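You operate a simulated robot arm through the tools that you are given. There is no shell and no other tool. Be economical: measure what you need, move in short steps, check, and stop when the job is done.

You are at the controls of a simulated robot arm. One attempt, no reset.

JOB
Label the plain cream box CABLES and put it in the drawer marked BOXES.
Fine: choose the word with NEXT, print one label, stick it on the lid; shut the drawer. Where these are worked on the way, their far stop is far enough and under half their travel is too little: cabinet drawer marked boxes.

The check looks at the end state, three seconds after you hand in, the way a careful person would. Anything else that was tipped, shoved, dropped, spilled or broken makes it a failure. Lids that push on must go on centred and level and be pressed home; caps that screw on are set level and turned clockwise until they are tight.

ROBOT AND FRAMES
A 6-joint arm with a two-finger parallel gripper, fixed in place. Base frame: the origin is at the foot of the arm, x ahead of it, y to its left, z up. Readings come in mm, degrees, newtons and seconds.
With the tool pointing down near the work surface it reaches from about 180 to 760 mm from the base axis. Its first joint turns from -166.0 to 166.0 degrees. Payload 3.91 kg.
The TCP is the grasp point between the finger pads, 30 mm short of the fingertips. In the tool frame z runs along the fingers and y along their closing line. The gripper opens to 110 mm. The fingers are 20 mm wide and 10 mm thick; the gripper's body (48 by 112 mm) begins 55 mm behind the TCP.
Orientation is told as [roll, pitch, yaw] about the base's x, y, z axes, in that order, counted from this pose: with the fingers straight down and closing along the base's y, the tool's x points along the base's -x, its y along +y and its z along -z.

CONTROLS
- The arm moves only by the tool drive_tool. Its argument "targets" is a list of rows, each an object (a shift or turn left out is 0, a gripper value left out holds the last) with "travel": the shift along the tool's x, y, z in units of 25 mm (1.0 is 25 mm), a list of three; "delta_rot": the turn, a rotation vector about the tool's x, y, z in units of 6 degrees (1.0 is 6 degrees), a list of three; "fingers": the opening, from 0 (shut) to 1 (fully open). In form: [{"travel": [dx, dy, dz], "delta_rot": [ax, ay, az], "fingers": fingers}, ...]. A call has 1 to 8 rows; each row shifts and turns the commanded pose from where the row before left it, along the tool's axes as they then stand. A call with a number of a shift or a turn outside -1 to 1 is refused whole. Rows are played at 5 a second. More than 50 mm and 8.6 degrees between two rows, or a gripper value outside its range, and nothing of the call is played. Where a pose cannot be reached the arm comes as near as it can. A force on the tool above 50 N (or 10 N above the force at the start of the call, whichever is more), or a blocked arm, ends the call early, and 0.2 s more pass. Each finger travels about 45 mm/s and halts on what it meets, pressing with about 33 N; the grip force reading is that of the motor and also rises with nothing between the fingers. The clock runs only during rows and for 0.2 s after the last one: add rows that do not move to give the fingers time. It gives the time, the measured TCP pose, the force on the tool (base axes), the opening and the grip force at its end, in the units of the frame above (readings bear some noise), with the torque about the TCP (base axes, N m) and any sound that the robot's microphone picked up.
- Cameras (640 x 400 px; columns grow to the right, rows downward): "scene" is fixed at [48.1, 647.3, 1388.6]; the picture's right is [-0.57, -0.82, 0.00], its down [-0.55, 0.39, -0.74] and it looks along [0.61, -0.42, -0.67] (base axes); focal length 290 px, centre (320, 200). "wrist" rides on the gripper at [71, 22, -107] in the tool frame; the picture's right is [-0.29, 0.96, 0.00], its down [-0.76, -0.23, -0.61] and it looks along [-0.58, -0.18, 0.79] (tool axes); focal length 243 px, centre (320, 200). There is no depth. A picture from a camera that has moved, and an enlarged one, comes with that camera's place and axes in the base frame and with its lens.
- capture(camera): a new picture of that camera. It takes no simulated time.
- move_column(by): slides the trunk up (or, below 0, down) by that many mm; the arm rides with it, the base frame stays. It gives what a move gives, with no picture.
- enlarge(camera, box): a new picture of the part [left, top, right, bottom] of that camera's present view, enlarged. It takes no simulated time.
- close_job(): hands the job in; it is judged then, once.

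Work in short steps. Places have to be worked out from the pictures, the camera data and where the tool is seen: move nearer, look again, correct. Check each grasp and each placing, and mend what went wrong. You have 120 turns and 76 pictures in all, those below and enlarged ones among them. Open the gripper and draw the arm clear of the work before you hand the job in, unless the task says otherwise; then end with one line.

The tools are called after "Emit:" as a command line: name --argument value ..., lists and objects as JSON in quotes. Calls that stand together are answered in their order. drive_tool: Moves the arm, as the interface text tells. Its arguments: {"type":"object","properties":{"targets":{"type":"array","items":{"type":"object","properties":{"travel":{"type":"array","items":{"type":"number"}},"delta_rot":{"type":"array","items":{"type":"number"}},"fingers":{"type":"number"}}}}},"required":["targets"]} The other tools are called the same way: move_column (by) slides the trunk up or down; capture (camera) takes a picture; enlarge (camera, box) takes an enlarged picture of a part of a camera's view; close_job () hands the job in.

At the start:

```text
time_s: 0.0
position: [360.2, 301.3, 1161.9]
orientation: [0.0, 0.1, 0.0]
force: [-0.2, -0.4, 0.6]
ft_torque: [0.01, 0.0, 0.01]
opening: 110.0
gripper_force: 0.0
trunk travel left (down, up): [-525.0, 65.0]
```

scene: 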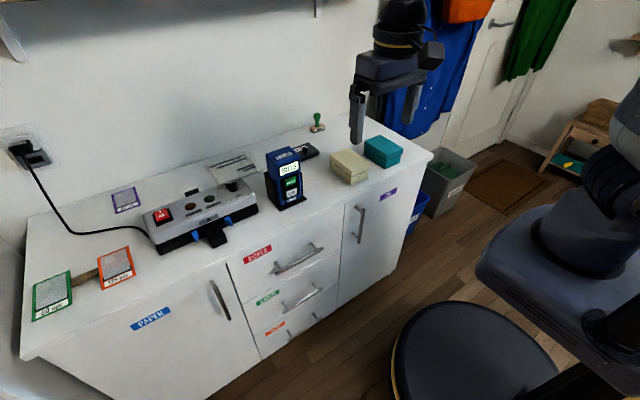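
wrist: 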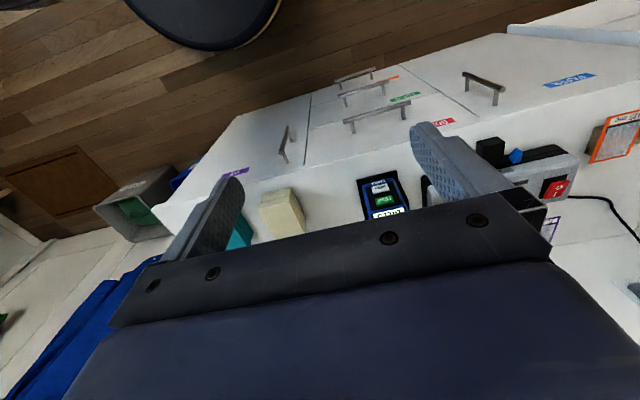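

I start by looking more closely at the label printer, the boxes and the drawer fronts.

Emit:
enlarge --camera "scene" --box '[240, 120, 440, 245]'

Emit:
enlarge --camera "scene" --box '[200, 200, 400, 325]'

```text
3.20 times, centred on (340, 182) of scene
camera zoom: at [48.1, 647.3, 1388.6], right [-0.57, -0.82, 0.0], down [-0.55, 0.39, -0.74], along [0.61, -0.42, -0.67], focal length 928 px, centre (256, 256)
```

zoom: 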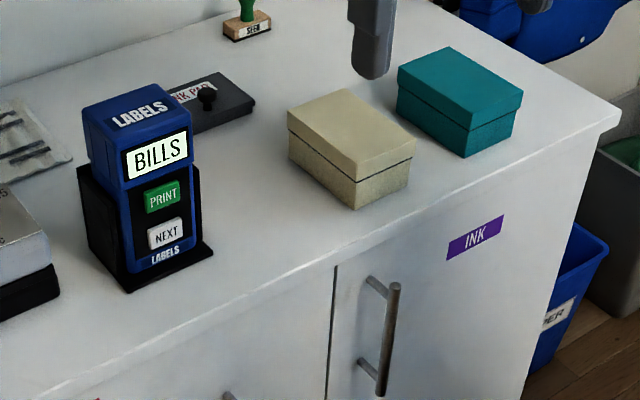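

```text
3.20 times, centred on (300, 262) of scene
camera zoom: at [48.1, 647.3, 1388.6], right [-0.57, -0.82, 0.0], down [-0.55, 0.39, -0.74], along [0.61, -0.42, -0.67], focal length 928 px, centre (384, 0)
```

zoom: 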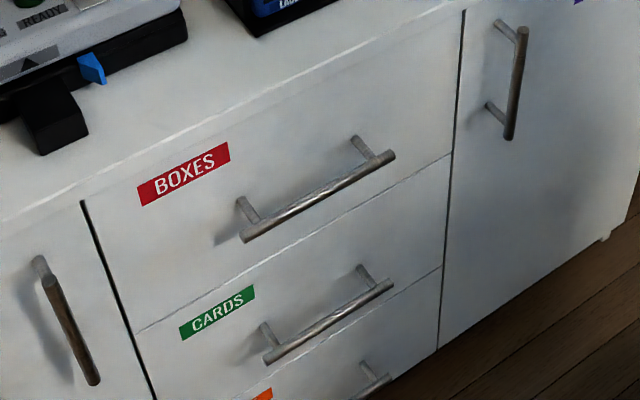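

The printer stands near (640, 380), the cream box near (637, 122), and the BOXES handle near (515, 400, 666). I tilt the tool forward and come closer to read the printer.

Emit:
drive_tool --targets '[{"travel": [-0.2, 0.5, 0.8], "delta_rot": [0, -1, 0]}, {"travel": [-0.12, 0.5, 0.82], "delta_rot": [0, -1, 0]}, {"travel": [-0.03, 0.5, 0.82], "delta_rot": [0, -1, 0]}, {"travel": [0.06, 0.5, 0.82], "delta_rot": [0, -1, 0]}, {"travel": [0.14, 0.5, 0.81], "delta_rot": [0, -1, 0]}, {"travel": [0.23, 0.5, 0.79]}, {"travel": [0.23, 0.5, 0.79]}, {"travel": [0.23, 0.5, 0.79]}]'

Emit:
capture --camera "wrist"

Emit:
capture --camera "scene"

```text
time_s: 1.8
position: [401.0, 402.0, 1002.2]
orientation: [0.1, -30.0, 0.0]
force: [0.6, 0.0, 0.2]
ft_torque: [-0.01, 0.01, 0.0]
opening: 110.0
gripper_force: 0.0
trunk travel left (down, up): [-525.0, 65.0]
```

```text
71 pictures are left
camera wrist: at [285.9, 423.4, 1059.3], right [0.25, 0.96, 0.15], down [0.35, -0.23, 0.91], along [0.9, -0.18, -0.4], focal length 243 px, centre (320, 200)
```

wrist: 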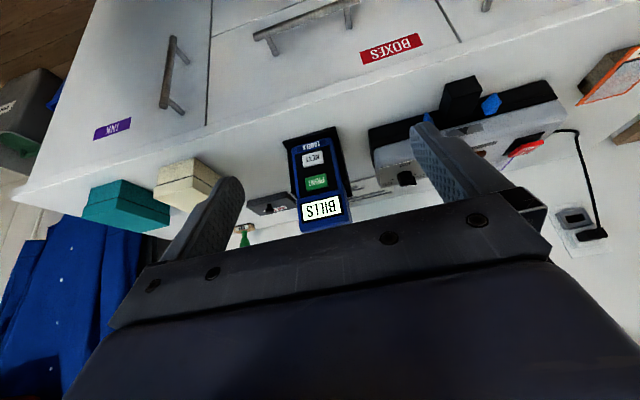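

```text
70 pictures are left
```

scene: 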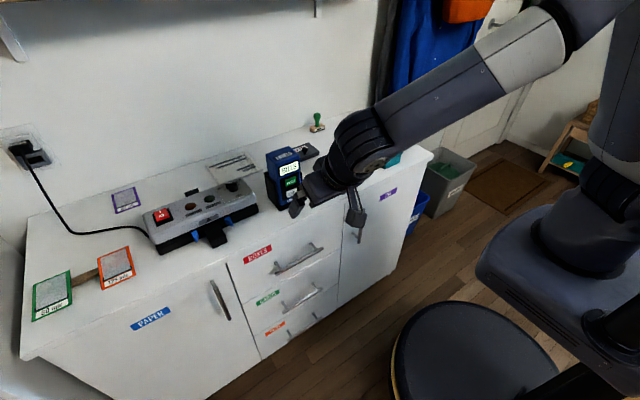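

The wrist camera sees the printer well; I enlarge it to find the buttons and the label outlet.

Emit:
enlarge --camera "wrist" --box '[260, 110, 380, 240]'

Emit:
enlarge --camera "scene" --box '[250, 135, 314, 215]'

```text
3.08 times, centred on (320, 175) of wrist
camera zoom: at [285.9, 423.4, 1059.3], right [0.25, 0.96, 0.15], down [0.35, -0.23, 0.91], along [0.9, -0.18, -0.4], focal length 746 px, centre (320, 277)
```

zoom: 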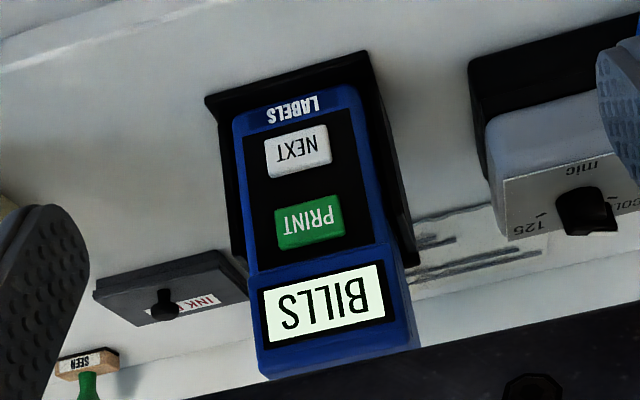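

```text
5.00 times, centred on (282, 175) of scene
camera zoom: at [48.1, 647.3, 1388.6], right [-0.57, -0.82, 0.0], down [-0.55, 0.39, -0.74], along [0.61, -0.42, -0.67], focal length 1451 px, centre (510, 325)
```

zoom: 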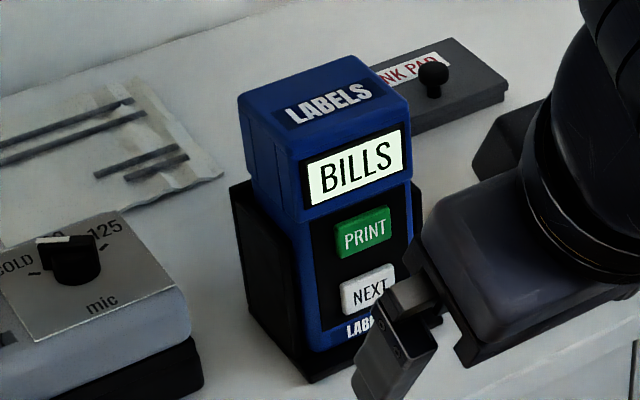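

NEXT is at about (615, 356, 841) and PRINT at about (614, 357, 886), on a vertical face looking toward -x. I swing the tool to horizontal with shut fingers, still in front of the cabinet.

Emit:
drive_tool --targets '[{"travel": [0.25, -0.23, 0.43], "delta_rot": [0, -1, 0], "fingers": 0}, {"travel": [0.29, -0.23, 0.4], "delta_rot": [0, -1, 0]}, {"travel": [0.33, -0.23, 0.37], "delta_rot": [0, -1, 0]}, {"travel": [0.37, -0.23, 0.33], "delta_rot": [0, -1, 0]}, {"travel": [0.4, -0.23, 0.29], "delta_rot": [0, -1, 0]}, {"travel": [0.43, -0.23, 0.25], "delta_rot": [0, -1, 0]}, {"travel": [0.46, -0.23, 0.2], "delta_rot": [0, -1, 0]}, {"travel": [0.48, -0.23, 0.15], "delta_rot": [0, -1, 0]}]'

```text
time_s: 3.6
position: [400.0, 355.6, 903.4]
orientation: [0.2, -78.1, -0.2]
force: [1.0, 0.4, 0.9]
ft_torque: [0.01, -0.02, 0.0]
opening: 0.0
gripper_force: 33.4
trunk travel left (down, up): [-525.0, 65.0]
```

Reachable. I finish the turn to horizontal and come up in front of NEXT, stopping short of it.

Emit:
drive_tool --targets '[{"travel": [0.31, 0, 0], "delta_rot": [0, -1, 0]}, {"travel": [0.31, 0, 0], "delta_rot": [0, -1, 0]}, {"travel": [0.31, 0, 1]}, {"travel": [0.31, 0, 1]}, {"travel": [0.31, 0, 1]}, {"travel": [0.31, 0, 1]}, {"travel": [0.31, 0, 1]}, {"travel": [0.31, 0, 1]}]'

Emit:
capture --camera "wrist"

Emit:
enlarge --camera "scene" --box '[250, 135, 350, 235]'

```text
time_s: 5.4
position: [548.0, 355.1, 838.5]
orientation: [-95.9, -90.0, 95.9]
force: [-1.1, -0.2, -1.0]
ft_torque: [-0.01, -0.01, -0.03]
opening: 0.2
gripper_force: 33.1
trunk travel left (down, up): [-525.0, 65.0]
```

```text
67 pictures are left
camera wrist: at [441.3, 375.6, 767.8], right [0.0, 0.96, 0.29], down [-0.61, -0.23, 0.76], along [0.79, -0.18, 0.58], focal length 243 px, centre (320, 200)
```

wrist: 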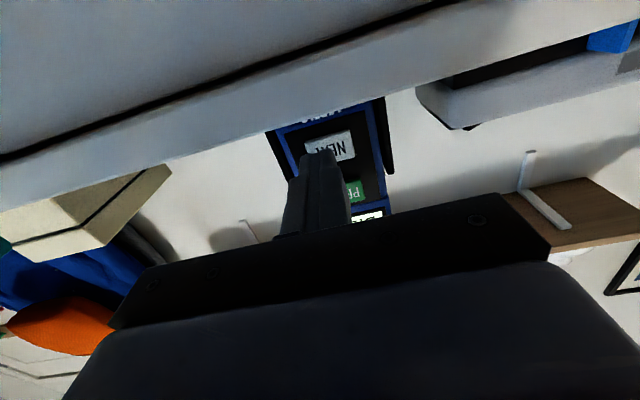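

```text
4.00 times, centred on (300, 185) of scene
camera zoom: at [48.1, 647.3, 1388.6], right [-0.57, -0.82, 0.0], down [-0.55, 0.39, -0.74], along [0.61, -0.42, -0.67], focal length 1161 px, centre (400, 260)
```

zoom: 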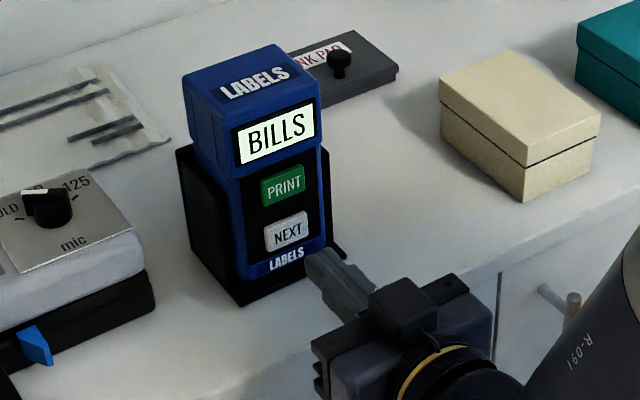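

The fingertip is lined up with NEXT about 35 mm away. I advance gently.

Emit:
drive_tool --targets '[{"travel": [0, 0.16, 0.6]}, {"travel": [0, 0, 0.5]}, {"travel": [0, 0, 0.12]}, {"travel": [0, 0, 0.08]}]'

Emit:
enlarge --camera "scene" --box '[250, 135, 350, 235]'

```text
time_s: 6.4
position: [578.7, 358.8, 838.5]
orientation: [-47.2, -89.9, 47.3]
force: [-8.3, -2.6, -3.9]
ft_torque: [0.0, 0.01, -0.06]
opening: 0.0
gripper_force: 33.0
trunk travel left (down, up): [-525.0, 65.0]
heard: click
```

```text
4.00 times, centred on (300, 185) of scene
camera zoom: at [48.1, 647.3, 1388.6], right [-0.57, -0.82, 0.0], down [-0.55, 0.39, -0.74], along [0.61, -0.42, -0.67], focal length 1161 px, centre (400, 260)
```

zoom: 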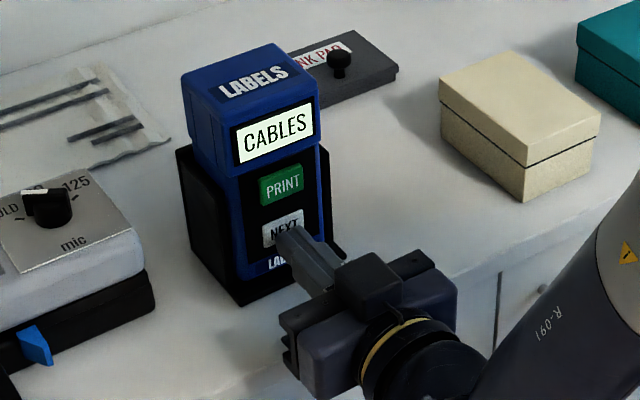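

One click: the display now reads CABLES. I back off, rise 46 mm to PRINT and press it once.

Emit:
drive_tool --targets '[{"travel": [0, 0, -0.8]}, {"travel": [-0.9, 0, 0]}, {"travel": [-0.92, 0, 0]}, {"travel": [0, 0, 0.3]}, {"travel": [0, 0, 0.3]}, {"travel": [0, 0, 0.12]}, {"travel": [0, 0, 0.08]}]'

Emit:
enlarge --camera "scene" --box '[250, 135, 350, 235]'

```text
time_s: 8.0
position: [579.3, 359.8, 885.2]
orientation: [-99.0, -90.0, 99.1]
force: [-2.7, 0.8, 0.9]
ft_torque: [0.03, -0.01, 0.0]
opening: 0.1
gripper_force: 33.5
trunk travel left (down, up): [-525.0, 65.0]
heard: click
```

```text
4.00 times, centred on (300, 185) of scene
camera zoom: at [48.1, 647.3, 1388.6], right [-0.57, -0.82, 0.0], down [-0.55, 0.39, -0.74], along [0.61, -0.42, -0.67], focal length 1161 px, centre (400, 260)
```

zoom: 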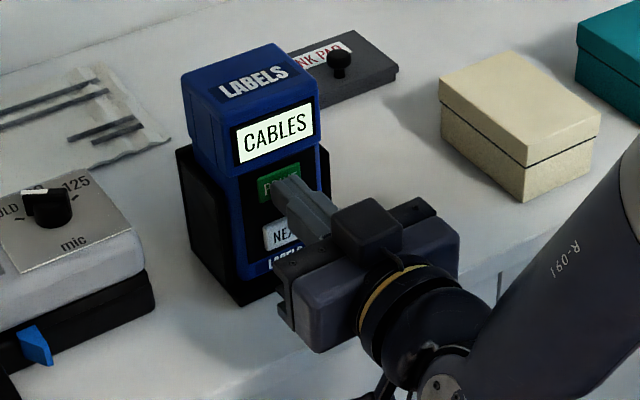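

A click was heard on PRINT. I back away and look where the label came out.

Emit:
drive_tool --targets '[{"travel": [0, 0, -1]}, {"travel": [0, 0, -1]}, {"travel": [0, 0, -1]}, {"travel": [0, 0, -1]}, {"travel": [0, 0, -1], "fingers": 1}, {"travel": [0, 0, -0.6]}]'

Emit:
enlarge --camera "scene" --box '[250, 135, 330, 215]'

Emit:
enlarge --camera "wrist" --box '[220, 80, 420, 220]'

```text
time_s: 9.4
position: [438.4, 359.5, 885.8]
orientation: [175.4, -90.0, -175.5]
force: [-0.8, -0.2, 0.0]
ft_torque: [0.0, -0.04, -0.01]
opening: 50.5
gripper_force: 0.0
trunk travel left (down, up): [-525.0, 65.0]
```

```text
5.00 times, centred on (290, 175) of scene
camera zoom: at [48.1, 647.3, 1388.6], right [-0.57, -0.82, 0.0], down [-0.55, 0.39, -0.74], along [0.61, -0.42, -0.67], focal length 1451 px, centre (470, 325)
```

zoom: 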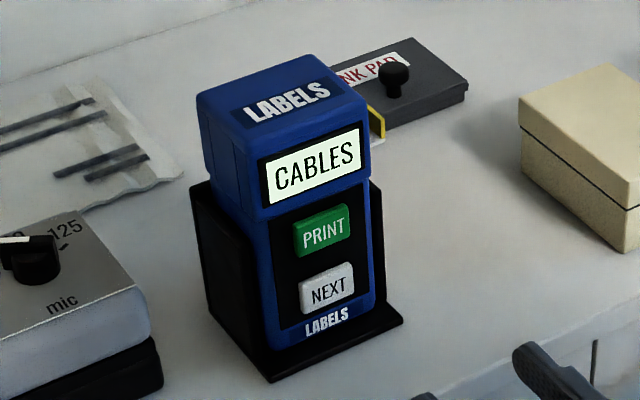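

```text
2.86 times, centred on (320, 150) of wrist
camera zoom: at [331.9, 380.0, 815.2], right [0.0, 0.96, 0.29], down [-0.61, -0.23, 0.76], along [0.79, -0.18, 0.58], focal length 693 px, centre (320, 343)
```

zoom: 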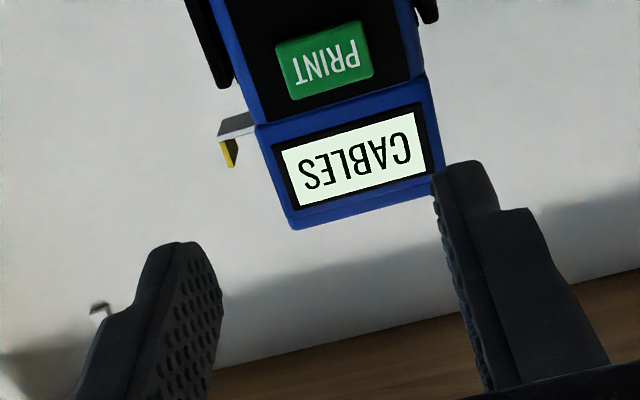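

The label has come out of the printer head's right (-y) side with a yellow tab. I tilt back to get a close view of it.

Emit:
drive_tool --targets '[{"travel": [-0.32, -0.3, 0.2], "delta_rot": [0, 1, 0]}, {"travel": [-0.34, -0.3, 0.17], "delta_rot": [0, 1, 0]}, {"travel": [-0.35, -0.3, 0.13], "delta_rot": [0, 1, 0]}, {"travel": [-0.37, -0.3, 0.09], "delta_rot": [0, 1, 0]}, {"travel": [-0.37, -0.3, 0.05], "delta_rot": [0, 1, 0]}, {"travel": [-0.38, -0.3, 0.01], "delta_rot": [0, 1, 0]}, {"travel": [-0.38, -0.3, -0.03], "delta_rot": [0, 1, 0]}, {"travel": [-0.37, -0.3, -0.07], "delta_rot": [0, 1, 0]}]'

Emit:
drive_tool --targets '[{"travel": [0, 0, 0], "delta_rot": [0, 1, 0]}, {"travel": [0, 0, 0], "delta_rot": [0, 1, 0]}]'

Emit:
capture --camera "wrist"

```text
time_s: 11.2
position: [479.1, 299.6, 951.1]
orientation: [0.1, -41.9, 0.0]
force: [0.6, -0.4, 1.1]
ft_torque: [0.02, -0.02, 0.0]
opening: 110.0
gripper_force: 0.1
trunk travel left (down, up): [-525.0, 65.0]
```

```text
time_s: 11.8
position: [479.3, 297.6, 951.9]
orientation: [0.0, -30.0, -0.1]
force: [0.5, -0.3, 0.5]
ft_torque: [0.0, 0.01, 0.02]
opening: 110.0
gripper_force: 0.0
trunk travel left (down, up): [-525.0, 65.0]
```

```text
61 pictures are left
camera wrist: at [364.4, 319.8, 1008.1], right [0.25, 0.96, 0.15], down [0.35, -0.23, 0.91], along [0.9, -0.18, -0.4], focal length 243 px, centre (320, 200)
```

wrist: 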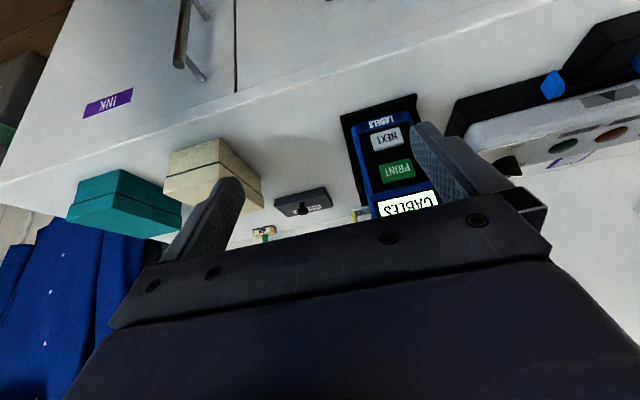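

The tab lies at about (360, 213); I enlarge that area.

Emit:
enlarge --camera "wrist" --box '[325, 170, 405, 230]'

Emit:
enlarge --camera "scene" --box '[304, 145, 344, 175]'

```text
6.67 times, centred on (365, 200) of wrist
camera zoom: at [364.4, 319.8, 1008.1], right [0.25, 0.96, 0.15], down [0.35, -0.23, 0.91], along [0.9, -0.18, -0.4], focal length 1618 px, centre (20, 200)
```

zoom: 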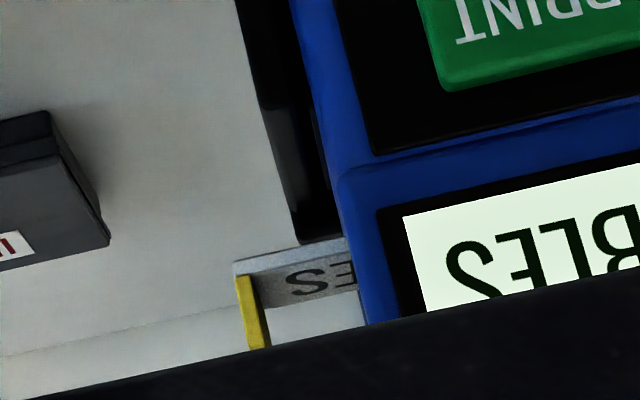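

```text
13.33 times, centred on (324, 160) of scene
camera zoom: at [48.1, 647.3, 1388.6], right [-0.57, -0.82, 0.0], down [-0.55, 0.39, -0.74], along [0.61, -0.42, -0.67], focal length 3869 px, centre (267, 733)
```

zoom: 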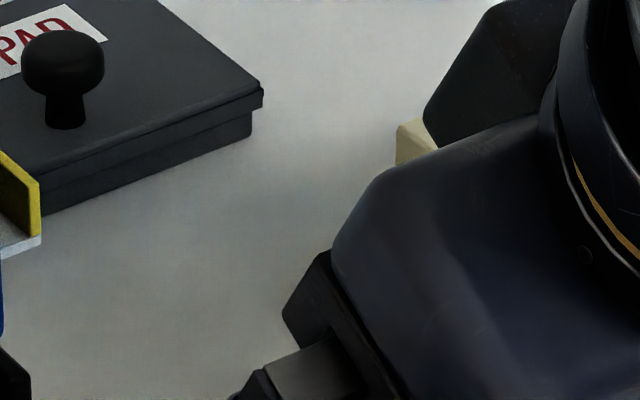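

The label end is at about (631–652, 303–323, 917), with a vertical tab whose thin direction is y, so a straight-down grip closing along y fits, in a gap of about 17 mm beside the head. I check the finger shape before going in.

Emit:
enlarge --camera "scene" --box '[290, 150, 400, 240]'

Emit:
enlarge --camera "wrist" --box '[380, 100, 560, 260]'

```text
4.44 times, centred on (345, 195) of scene
camera zoom: at [48.1, 647.3, 1388.6], right [-0.57, -0.82, 0.0], down [-0.55, 0.39, -0.74], along [0.61, -0.42, -0.67], focal length 1290 px, centre (209, 222)
```

zoom: 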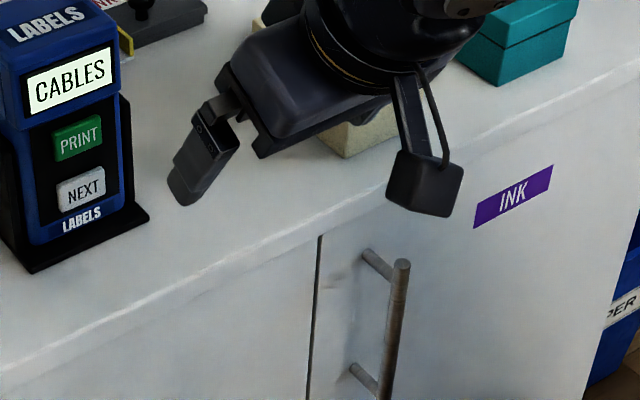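

```text
2.50 times, centred on (470, 180) of wrist
camera zoom: at [364.4, 319.8, 1008.1], right [0.25, 0.96, 0.15], down [0.35, -0.23, 0.91], along [0.9, -0.18, -0.4], focal length 606 px, centre (-55, 250)
```

zoom: 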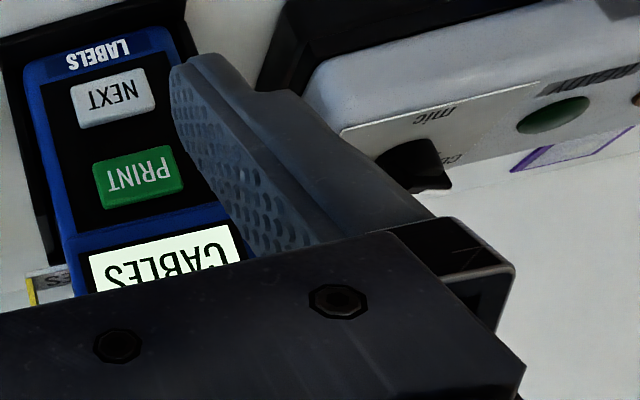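

The finger is 10 mm thick for its last 30 mm, so a straight-down grip by the fingertips should clear the head top (z about 950). I move to a hover above the tab with the fingers about 13 mm apart.

Emit:
drive_tool --targets '[{"travel": [-0.79, 0.03, 0.23], "delta_rot": [0, 1, 0], "fingers": 0.12}, {"travel": [-0.81, 0.03, 0.14], "delta_rot": [0, 1, 0]}, {"travel": [-0.82, 0.03, 0.06], "delta_rot": [0, 1, 0]}, {"travel": [-0.82, 0.03, -0.03], "delta_rot": [0, 1, 0]}, {"travel": [-0.82, 0.03, -0.12], "delta_rot": [0, 1, 0]}, {"travel": [-0.8, 0.03, -0.2]}, {"travel": [-0.8, 0.03, -0.2]}, {"travel": [-0.8, 0.03, -0.2]}]'

Emit:
enlarge --camera "wrist" --box '[260, 110, 400, 210]'

Emit:
enlarge --camera "scene" --box '[260, 100, 360, 180]'

```text
time_s: 13.6
position: [640.0, 306.9, 990.6]
orientation: [0.0, 0.2, 0.0]
force: [-0.6, -0.1, 0.3]
ft_torque: [0.01, 0.02, 0.0]
opening: 12.9
gripper_force: 0.0
trunk travel left (down, up): [-525.0, 65.0]
```

```text
4.00 times, centred on (330, 160) of wrist
camera zoom: at [568.4, 328.2, 1097.1], right [0.29, 0.96, 0.0], down [0.76, -0.23, 0.61], along [0.58, -0.18, -0.79], focal length 970 px, centre (280, 360)
```

zoom: 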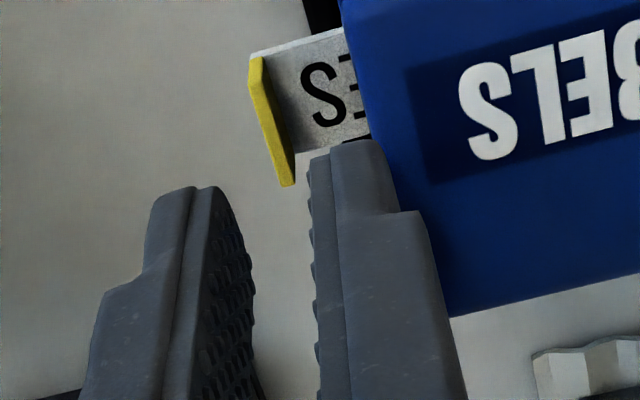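

```text
5.00 times, centred on (310, 140) of scene
camera zoom: at [48.1, 647.3, 1388.6], right [-0.57, -0.82, 0.0], down [-0.55, 0.39, -0.74], along [0.61, -0.42, -0.67], focal length 1451 px, centre (370, 500)
```

zoom: 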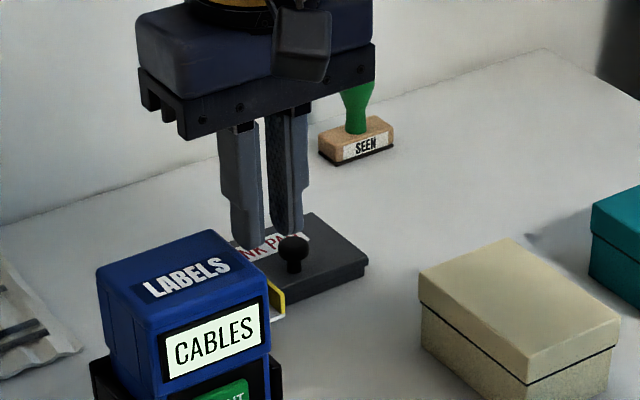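

The close view puts the tab at y about 305, x 625–650, and the head side at y about 324. I shift slightly, narrow to 11 mm and descend in part.

Emit:
drive_tool --targets '[{"travel": [0.1, -0.1, 0], "fingers": 0.1}, {"travel": [0, 0, 0]}, {"travel": [0, 0, 0.4]}, {"travel": [0, 0, 0.4]}, {"travel": [0, 0, 0]}]'

Emit:
enlarge --camera "wrist" --box '[260, 110, 400, 210]'

Emit:
enlarge --camera "scene" --box '[280, 125, 340, 173]'

```text
time_s: 14.8
position: [637.1, 303.1, 969.3]
orientation: [0.0, 0.0, 0.0]
force: [-0.2, 0.8, 0.5]
ft_torque: [-0.02, 0.01, 0.01]
opening: 11.1
gripper_force: 0.1
trunk travel left (down, up): [-525.0, 65.0]
```

```text
4.00 times, centred on (330, 160) of wrist
camera zoom: at [567.0, 324.7, 1077.7], right [0.29, 0.96, 0.0], down [0.76, -0.23, 0.61], along [0.58, -0.18, -0.79], focal length 970 px, centre (280, 360)
```

zoom: 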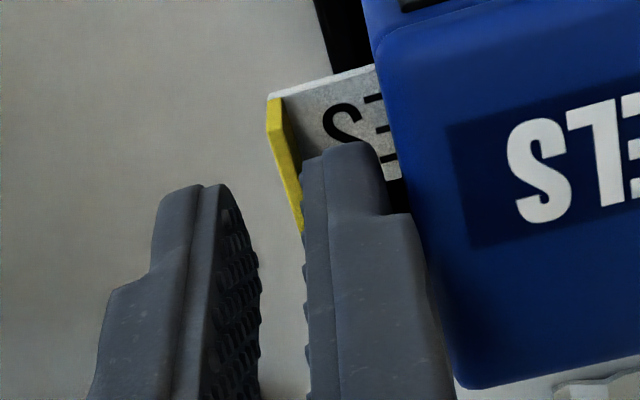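

```text
8.33 times, centred on (310, 149) of scene
camera zoom: at [48.1, 647.3, 1388.6], right [-0.57, -0.82, 0.0], down [-0.55, 0.39, -0.74], along [0.61, -0.42, -0.67], focal length 2418 px, centre (403, 625)
```

zoom: 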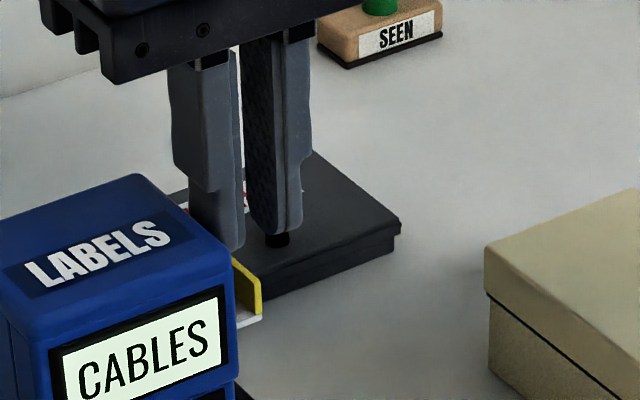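

The +y finger needs about 2 mm more room from the tab. I shift +2 mm and go down to about tip z 925.

Emit:
drive_tool --targets '[{"travel": [0, 0.08, 0]}, {"travel": [0, 0, 0]}, {"travel": [0, 0, 0.2]}, {"travel": [0, 0, 0.2]}, {"travel": [0, 0, 0.15]}, {"travel": [0, 0, 0]}]'

Emit:
enlarge --camera "wrist" --box '[260, 110, 400, 210]'

Emit:
enlarge --camera "scene" --box '[280, 125, 340, 173]'

```text
time_s: 16.2
position: [636.4, 305.4, 958.5]
orientation: [0.1, -0.1, 0.0]
force: [1.1, 0.8, 11.1]
ft_torque: [0.24, 0.05, -0.02]
opening: 10.8
gripper_force: 0.0
trunk travel left (down, up): [-525.0, 65.0]
```

```text
4.00 times, centred on (330, 160) of wrist
camera zoom: at [565.9, 326.5, 1065.9], right [0.29, 0.96, 0.0], down [0.76, -0.23, 0.61], along [0.58, -0.18, -0.79], focal length 970 px, centre (280, 360)
```

zoom: 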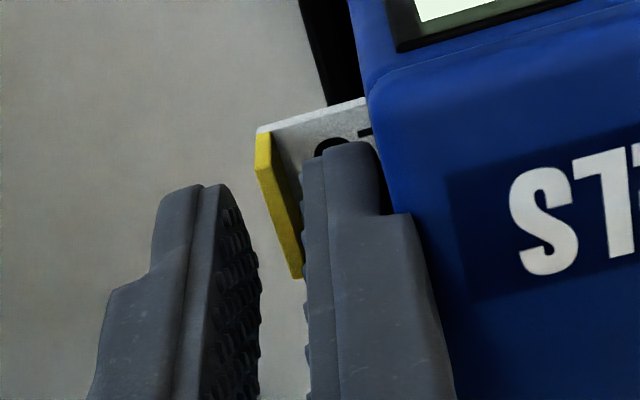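

```text
8.33 times, centred on (310, 149) of scene
camera zoom: at [48.1, 647.3, 1388.6], right [-0.57, -0.82, 0.0], down [-0.55, 0.39, -0.74], along [0.61, -0.42, -0.67], focal length 2418 px, centre (403, 625)
```

zoom: 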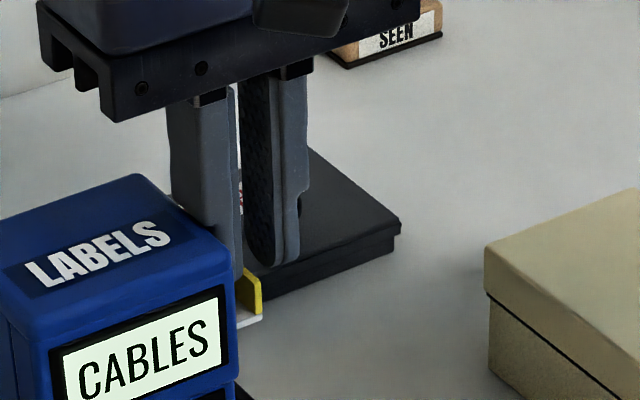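

The contact torque shows the finger's step resting on the head's top edge. Narrowing the fingers around the tab will clear it, so I ease up, narrow to about 5 mm, then descend the last few mm.

Emit:
drive_tool --targets '[{"travel": [0, 0, -0.16]}, {"travel": [0, 0.01, 0], "fingers": 0.048}, {"travel": [0, 0, 0]}, {"travel": [0, 0, 0.1]}, {"travel": [0, 0, 0.1]}, {"travel": [0, 0, 0]}]'

Emit:
enlarge --camera "wrist" --box '[260, 110, 400, 210]'

```text
time_s: 17.6
position: [636.8, 305.7, 954.5]
orientation: [0.1, 0.0, 0.1]
force: [-0.4, 0.1, -0.6]
ft_torque: [-0.04, -0.01, 0.02]
opening: 5.2
gripper_force: 0.0
trunk travel left (down, up): [-525.0, 65.0]
```

```text
4.00 times, centred on (330, 160) of wrist
camera zoom: at [565.9, 326.7, 1062.4], right [0.29, 0.96, 0.0], down [0.76, -0.23, 0.61], along [0.58, -0.18, -0.79], focal length 970 px, centre (280, 360)
```

zoom: 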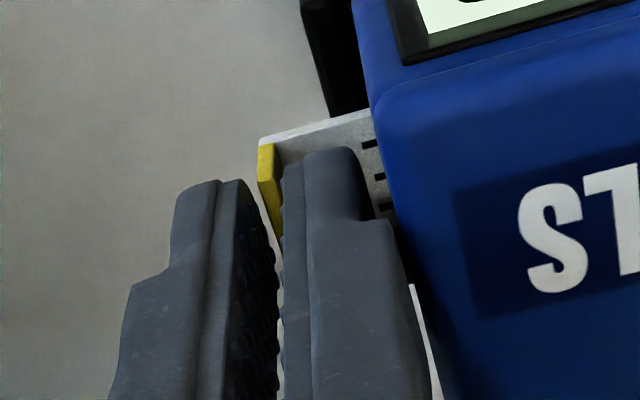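

The tab now stands between the pads with no contact force. I go down 2 mm more and close.

Emit:
drive_tool --targets '[{"travel": [0, 0, 0.08]}, {"travel": [0, 0, 0], "fingers": 0}, {"travel": [0, 0, 0]}, {"travel": [0, 0, 0]}]'

Emit:
enlarge --camera "wrist" --box '[260, 110, 400, 210]'

```text
time_s: 18.6
position: [637.2, 305.1, 953.9]
orientation: [-0.1, 0.0, -0.1]
force: [0.3, -1.3, 0.7]
ft_torque: [-0.01, 0.01, 0.01]
opening: 1.2
gripper_force: 33.0
trunk travel left (down, up): [-525.0, 65.0]
```

```text
4.00 times, centred on (330, 160) of wrist
camera zoom: at [566.1, 326.5, 1060.6], right [0.29, 0.96, 0.0], down [0.76, -0.23, 0.61], along [0.58, -0.18, -0.79], focal length 970 px, centre (280, 360)
```

zoom: 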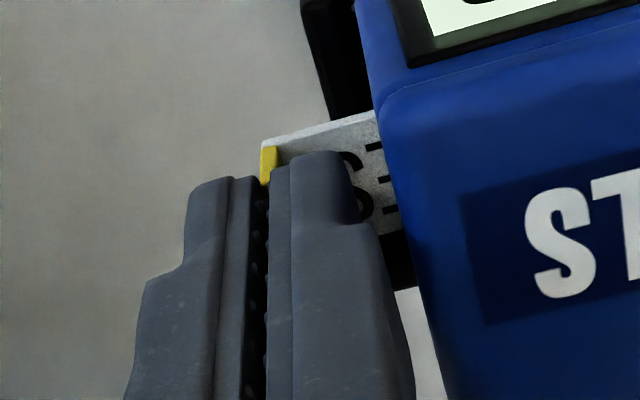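

The tab is held (opening 1.2 mm). I pull the label straight out along -y.

Emit:
drive_tool --targets '[{"travel": [0, -0.3, 0]}, {"travel": [0, -0.4, 0]}, {"travel": [0, -0.5, 0]}, {"travel": [0, -0.6, 0]}, {"travel": [0, -0.6, 0]}, {"travel": [0, -0.6, 0]}]'

Emit:
enlarge --camera "wrist" --box '[240, 90, 440, 230]'

Emit:
enlarge --camera "scene" --box '[260, 110, 380, 206]'

```text
time_s: 20.0
position: [636.2, 232.1, 953.8]
orientation: [-0.1, 0.0, 0.1]
force: [1.2, -1.1, 0.6]
ft_torque: [0.02, 0.02, -0.02]
opening: 1.3
gripper_force: 33.9
trunk travel left (down, up): [-525.0, 65.0]
```

```text
2.86 times, centred on (340, 160) of wrist
camera zoom: at [565.7, 252.8, 1061.2], right [0.29, 0.96, 0.0], down [0.76, -0.23, 0.61], along [0.58, -0.18, -0.79], focal length 693 px, centre (263, 314)
```

zoom: 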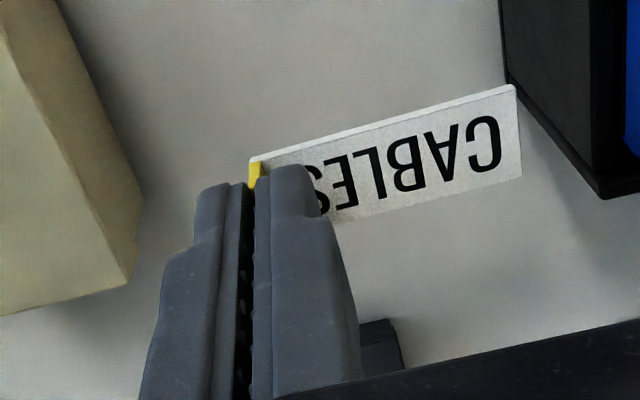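

```text
4.17 times, centred on (320, 158) of scene
camera zoom: at [48.1, 647.3, 1388.6], right [-0.57, -0.82, 0.0], down [-0.55, 0.39, -0.74], along [0.61, -0.42, -0.67], focal length 1209 px, centre (320, 375)
```

zoom: 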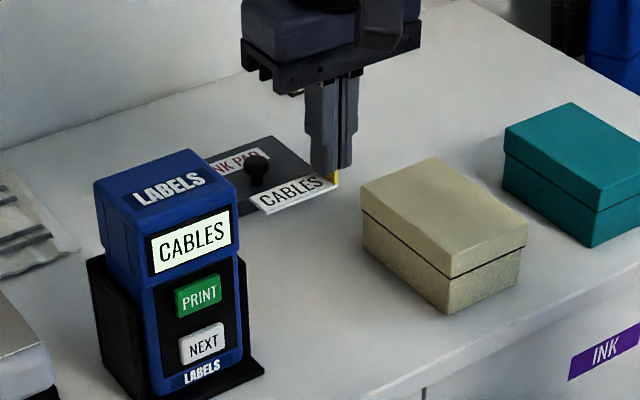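

The label is out, level, with CABLES readable; its centre is about 27 mm in +y from the TCP and about 36 mm below. Now I measure the box lid accurately.

Emit:
enlarge --camera "scene" --box '[322, 140, 378, 190]'

Emit:
enlarge --camera "wrist" --box '[60, 30, 330, 200]'

```text
8.00 times, centred on (350, 165) of scene
camera zoom: at [48.1, 647.3, 1388.6], right [-0.57, -0.82, 0.0], down [-0.55, 0.39, -0.74], along [0.61, -0.42, -0.67], focal length 2321 px, centre (80, 480)
```

zoom: 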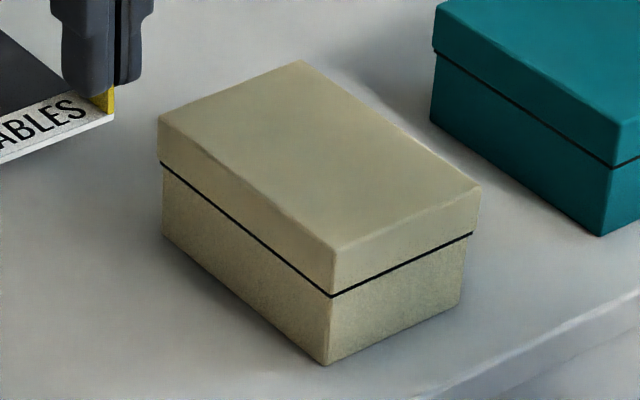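

```text
2.35 times, centred on (195, 115) of wrist
camera zoom: at [565.7, 252.8, 1061.2], right [0.29, 0.96, 0.0], down [0.76, -0.23, 0.61], along [0.58, -0.18, -0.79], focal length 571 px, centre (614, 400)
```

zoom: 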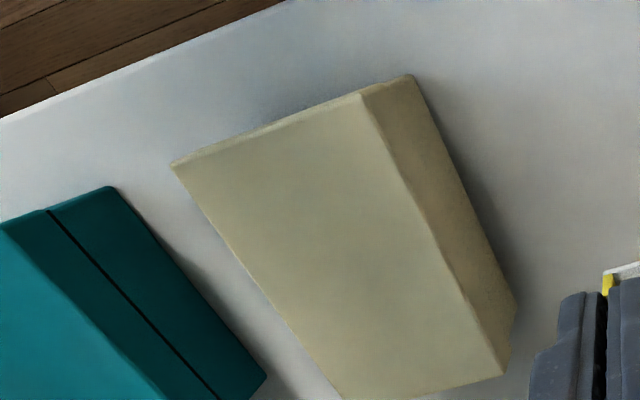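

From the wrist view the lid is about x 574–684, y 91–165, top z about 858 (centre near (629, 128)). I carry the label over and hover about 25 mm above the lid.

Emit:
drive_tool --targets '[{"travel": [0.06, -0.87, 0]}, {"travel": [0.05, -0.87, 0]}, {"travel": [0.05, -0.87, 0]}, {"travel": [0.05, -0.87, 0]}, {"travel": [0.05, -0.87, 0]}, {"travel": [0.06, -0.87, 0]}, {"travel": [0, 0, 0.7]}, {"travel": [0, 0, 0.7]}]'

Emit:
capture --camera "wrist"

Emit:
enlarge --camera "scene" --box '[322, 140, 378, 190]'

```text
time_s: 21.8
position: [629.5, 99.9, 916.7]
orientation: [0.0, 0.0, 0.0]
force: [-0.2, 0.5, 0.0]
ft_torque: [-0.02, -0.02, -0.02]
opening: 1.2
gripper_force: 32.8
trunk travel left (down, up): [-525.0, 65.0]
```

```text
44 pictures are left
camera wrist: at [559.6, 120.2, 1024.8], right [0.29, 0.96, 0.0], down [0.76, -0.23, 0.61], along [0.58, -0.18, -0.79], focal length 243 px, centre (320, 200)
```

wrist: 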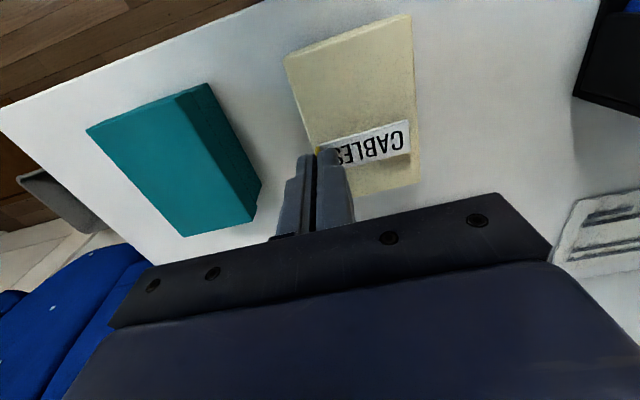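

```text
8.00 times, centred on (350, 165) of scene
camera zoom: at [48.1, 647.3, 1388.6], right [-0.57, -0.82, 0.0], down [-0.55, 0.39, -0.74], along [0.61, -0.42, -0.67], focal length 2321 px, centre (80, 480)
```

zoom: 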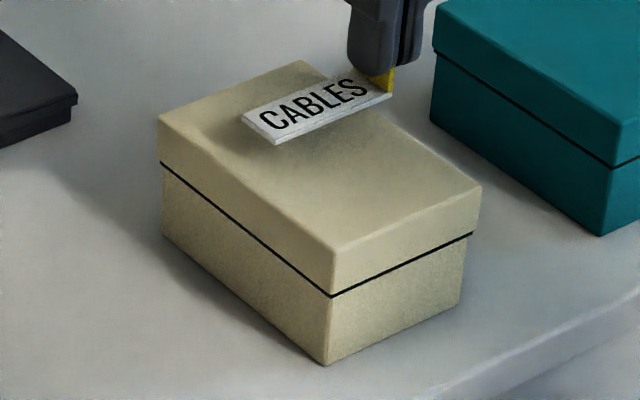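

The label sits about 5 mm too far in x and 3 mm low in y relative to the lid centre (630, 130). I correct and lower toward the lid.

Emit:
drive_tool --targets '[{"travel": [0.2, 0.13, 0]}, {"travel": [0, 0, 0.3]}, {"travel": [0, 0, 0.3]}, {"travel": [0, 0, 0.06]}, {"travel": [0, 0, 0.06]}, {"travel": [0, 0, 0]}]'

Emit:
enlarge --camera "scene" --box '[322, 140, 378, 190]'

```text
time_s: 23.2
position: [624.0, 101.9, 902.9]
orientation: [0.0, -0.1, 0.0]
force: [3.2, -1.0, 14.3]
ft_torque: [0.0, -0.05, -0.01]
opening: 1.0
gripper_force: 33.0
trunk travel left (down, up): [-525.0, 65.0]
```

```text
8.00 times, centred on (350, 165) of scene
camera zoom: at [48.1, 647.3, 1388.6], right [-0.57, -0.82, 0.0], down [-0.55, 0.39, -0.74], along [0.61, -0.42, -0.67], focal length 2321 px, centre (80, 480)
```

zoom: 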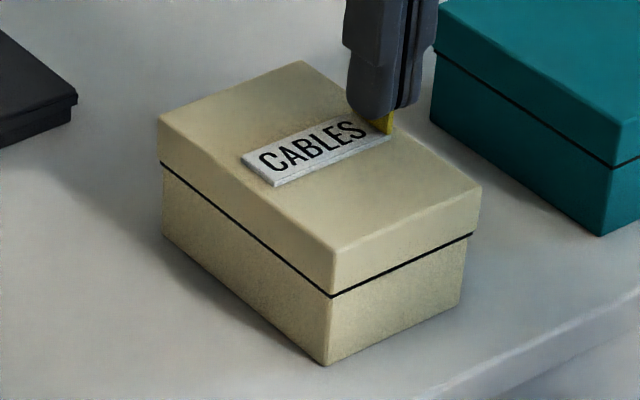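

The label is on the lid with about 14 N of press. I release the tab, rise, and check.

Emit:
drive_tool --targets '[{"travel": [0, 0, 0], "fingers": 0.1}, {"travel": [0, 0, 0]}, {"travel": [0, 0, -0.3]}, {"travel": [0, 0, -0.8]}, {"travel": [0, 0, -0.8], "fingers": 0}]'

Emit:
enlarge --camera "wrist" --box '[260, 20, 440, 200]'

Emit:
enlarge --camera "scene" --box '[322, 140, 378, 190]'

```text
time_s: 24.4
position: [624.7, 102.4, 946.7]
orientation: [-0.1, -0.1, 0.2]
force: [0.0, 0.1, -1.6]
ft_torque: [-0.02, 0.0, 0.01]
opening: 0.1
gripper_force: 22.9
trunk travel left (down, up): [-525.0, 65.0]
```

```text
2.22 times, centred on (350, 110) of wrist
camera zoom: at [553.0, 123.6, 1054.7], right [0.29, 0.96, 0.0], down [0.76, -0.23, 0.61], along [0.58, -0.18, -0.79], focal length 539 px, centre (253, 400)
```

zoom: 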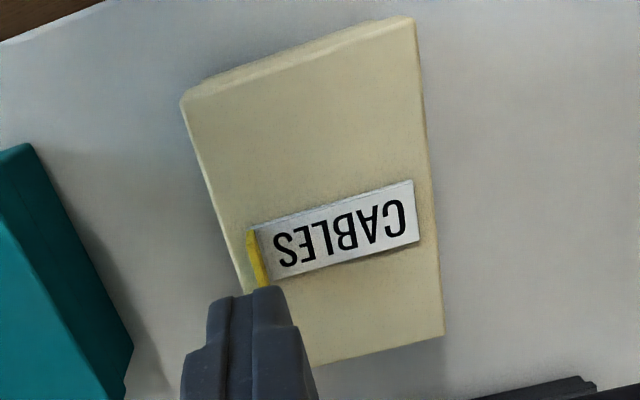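

```text
8.00 times, centred on (350, 165) of scene
camera zoom: at [48.1, 647.3, 1388.6], right [-0.57, -0.82, 0.0], down [-0.55, 0.39, -0.74], along [0.61, -0.42, -0.67], focal length 2321 px, centre (80, 480)
```

zoom: 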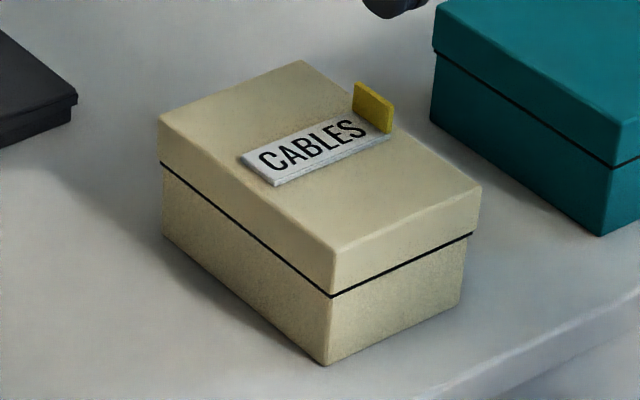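

The label lies flat, centred and square. I press on its middle with the shut fingertips to stick it firmly.

Emit:
drive_tool --targets '[{"travel": [-0.1, 0.55, 0]}, {"travel": [-0.1, 0.55, 0.1]}, {"travel": [0, 0, 0.8]}, {"travel": [0, 0, 0.8]}, {"travel": [0, 0, 0.12]}, {"travel": [0, 0, 0.12]}, {"travel": [0, 0, 0.08]}]'

```text
time_s: 26.0
position: [628.8, 129.9, 897.5]
orientation: [0.0, -0.1, 0.0]
force: [0.1, 0.6, 0.5]
ft_torque: [-0.01, 0.0, 0.02]
opening: 0.0
gripper_force: 33.1
trunk travel left (down, up): [-525.0, 65.0]
```

I am just above contact; I go down in small steps.

Emit:
drive_tool --targets '[{"travel": [0, 0, 0.06]}, {"travel": [0, 0, 0.06]}, {"travel": [0, 0, 0.06]}, {"travel": [0, 0, 0]}]'

```text
time_s: 27.0
position: [629.3, 131.0, 894.0]
orientation: [0.1, 0.0, 0.0]
force: [-0.9, -1.1, 0.0]
ft_torque: [0.04, 0.04, 0.01]
opening: 0.3
gripper_force: 32.9
trunk travel left (down, up): [-525.0, 65.0]
```

Emit:
drive_tool --targets '[{"travel": [0, 0, 0.06]}, {"travel": [0, 0, 0.06]}, {"travel": [0, 0, 0.06]}, {"travel": [0, 0, 0]}]'

```text
time_s: 28.0
position: [628.9, 129.7, 891.5]
orientation: [0.2, -0.2, 0.0]
force: [-3.1, 0.8, 24.5]
ft_torque: [0.02, 0.13, 0.06]
opening: 0.0
gripper_force: 33.1
trunk travel left (down, up): [-525.0, 65.0]
```

The label was pressed with about 24 N. Next is the drawer: I rise, retreat and turn the gripper so that it closes in the vertical x–z plane to take the horizontal handle bar near (512, 396, 670).

Emit:
drive_tool --targets '[{"travel": [0, 0, -1]}, {"travel": [0, 0, -1]}, {"travel": [0.64, 0.76, 0], "delta_rot": [0, 0, 1]}, {"travel": [0.716, 0.689, 0], "delta_rot": [0, 0, 1]}, {"travel": [0.784, 0.61, 0], "delta_rot": [0, 0, 1]}, {"travel": [0.844, 0.525, 0], "delta_rot": [0, 0, 1]}, {"travel": [0.894, 0.434, 0], "delta_rot": [0, 0, 1]}, {"travel": [0.934, 0.338, 0], "delta_rot": [0, 0, 1]}]'

Emit:
drive_tool --targets '[{"travel": [0.964, 0.239, 0], "delta_rot": [0, 0, 1]}, {"travel": [0.984, 0.136, 0], "delta_rot": [0, 0, 1]}, {"travel": [0.993, 0.033, 0], "delta_rot": [0, 0, 1]}, {"travel": [0.991, -0.071, 0], "delta_rot": [0, 0, 1]}, {"travel": [0.978, -0.174, 0], "delta_rot": [0, 0, 1]}, {"travel": [0.955, -0.276, 0], "delta_rot": [0, 0, 1]}, {"travel": [0.92, -0.374, 0], "delta_rot": [0, 0, 1]}, {"travel": [0.876, -0.468, 0], "delta_rot": [0, 0, 1]}]'

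Emit:
capture --camera "scene"

```text
time_s: 29.8
position: [531.8, 244.2, 939.0]
orientation: [0.1, 0.0, -36.2]
force: [0.2, 0.5, -0.2]
ft_torque: [0.01, -0.01, -0.01]
opening: 0.0
gripper_force: 32.5
trunk travel left (down, up): [-525.0, 65.0]
```

```text
time_s: 31.6
position: [404.5, 395.7, 937.6]
orientation: [0.1, 0.0, -84.1]
force: [0.4, 0.0, 0.5]
ft_torque: [-0.01, 0.02, 0.0]
opening: 0.0
gripper_force: 32.2
trunk travel left (down, up): [-525.0, 65.0]
```

```text
39 pictures are left
```

scene: 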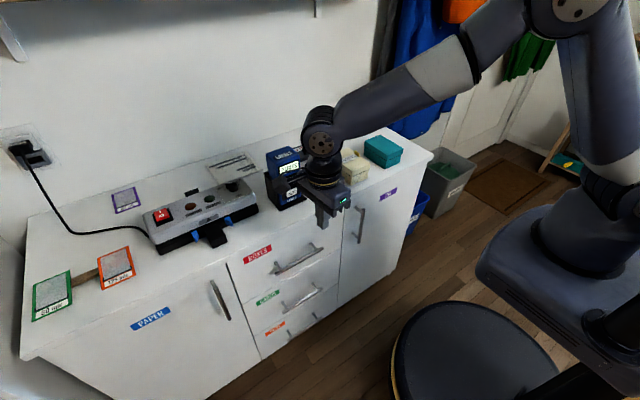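

The wrist is turned. I pitch the tool down-forward by 42° and lower the trunk 200 mm so the handle is in easy reach.

Emit:
drive_tool --targets '[{"delta_rot": [0, 0, 1], "fingers": 0.3}, {"delta_rot": [-1, 0, 0]}, {"delta_rot": [-1, 0, 0]}, {"delta_rot": [-1, 0, 0]}, {"delta_rot": [-1, 0, 0]}, {"delta_rot": [-1, 0, 0]}, {"delta_rot": [-1, 0, 0]}, {"delta_rot": [-1, 0, 0]}]'

Emit:
move_column --by -200

Emit:
capture --camera "wrist"

Emit:
enlarge --camera "scene" --box '[230, 160, 390, 330]'

```text
time_s: 33.4
position: [407.5, 397.0, 940.4]
orientation: [26.4, -0.1, -89.6]
force: [-0.7, 0.3, -1.1]
ft_torque: [0.02, 0.01, 0.02]
opening: 33.1
gripper_force: 0.1
out of reach, approached as far as the arm can: row 6, 7, 8
trunk travel left (down, up): [-525.0, 65.0]
```

```text
time_s: 35.6
position: [408.4, 397.0, 740.6]
orientation: [26.5, -0.2, -89.7]
force: [-0.2, 0.2, -0.1]
ft_torque: [0.01, 0.01, 0.0]
opening: 33.1
gripper_force: 0.0
trunk travel left (down, up): [-325.0, 265.0]
```

```text
38 pictures are left
camera wrist: at [379.2, 467.5, 845.9], right [0.86, -0.29, 0.43], down [-0.47, -0.76, 0.44], along [0.2, -0.58, -0.79], focal length 243 px, centre (320, 200)
```

wrist: 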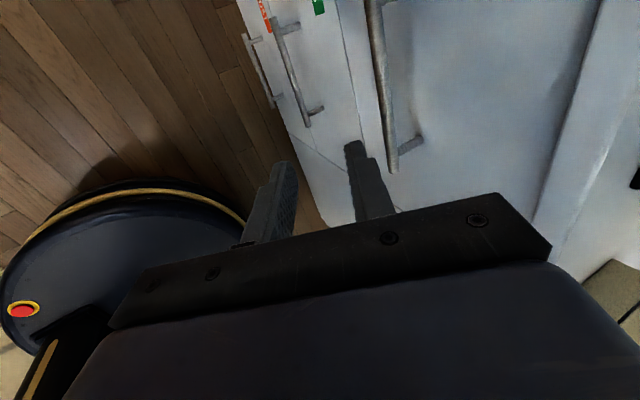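

```text
2.35 times, centred on (310, 245) of scene
camera zoom: at [48.1, 647.3, 1388.6], right [-0.57, -0.82, 0.0], down [-0.55, 0.39, -0.74], along [0.61, -0.42, -0.67], focal length 683 px, centre (344, 94)
```

zoom: 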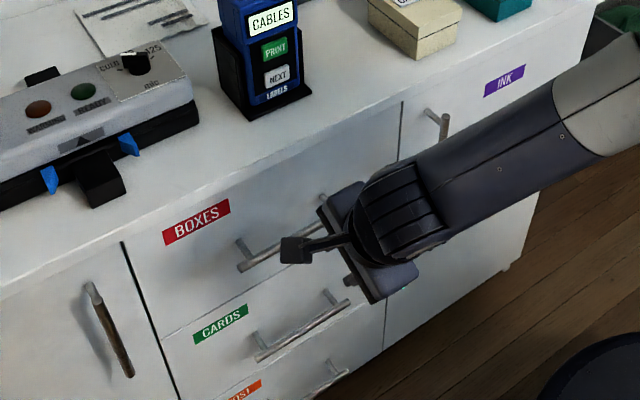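

The arm could only pitch to 26° there, which still fits: the bar is at about (510, 317–473, 667) and the front at x about 550. I test with a small move toward the handle to see how the command frame stands.

Emit:
drive_tool --targets '[{"travel": [0, 0.86, 0.42]}, {"travel": [0, 0, 0]}]'

```text
time_s: 36.2
position: [431.6, 395.6, 739.9]
orientation: [26.5, 0.0, -89.7]
force: [0.1, -0.1, -0.2]
ft_torque: [-0.01, 0.03, -0.02]
opening: 33.0
gripper_force: 0.0
trunk travel left (down, up): [-325.0, 265.0]
```

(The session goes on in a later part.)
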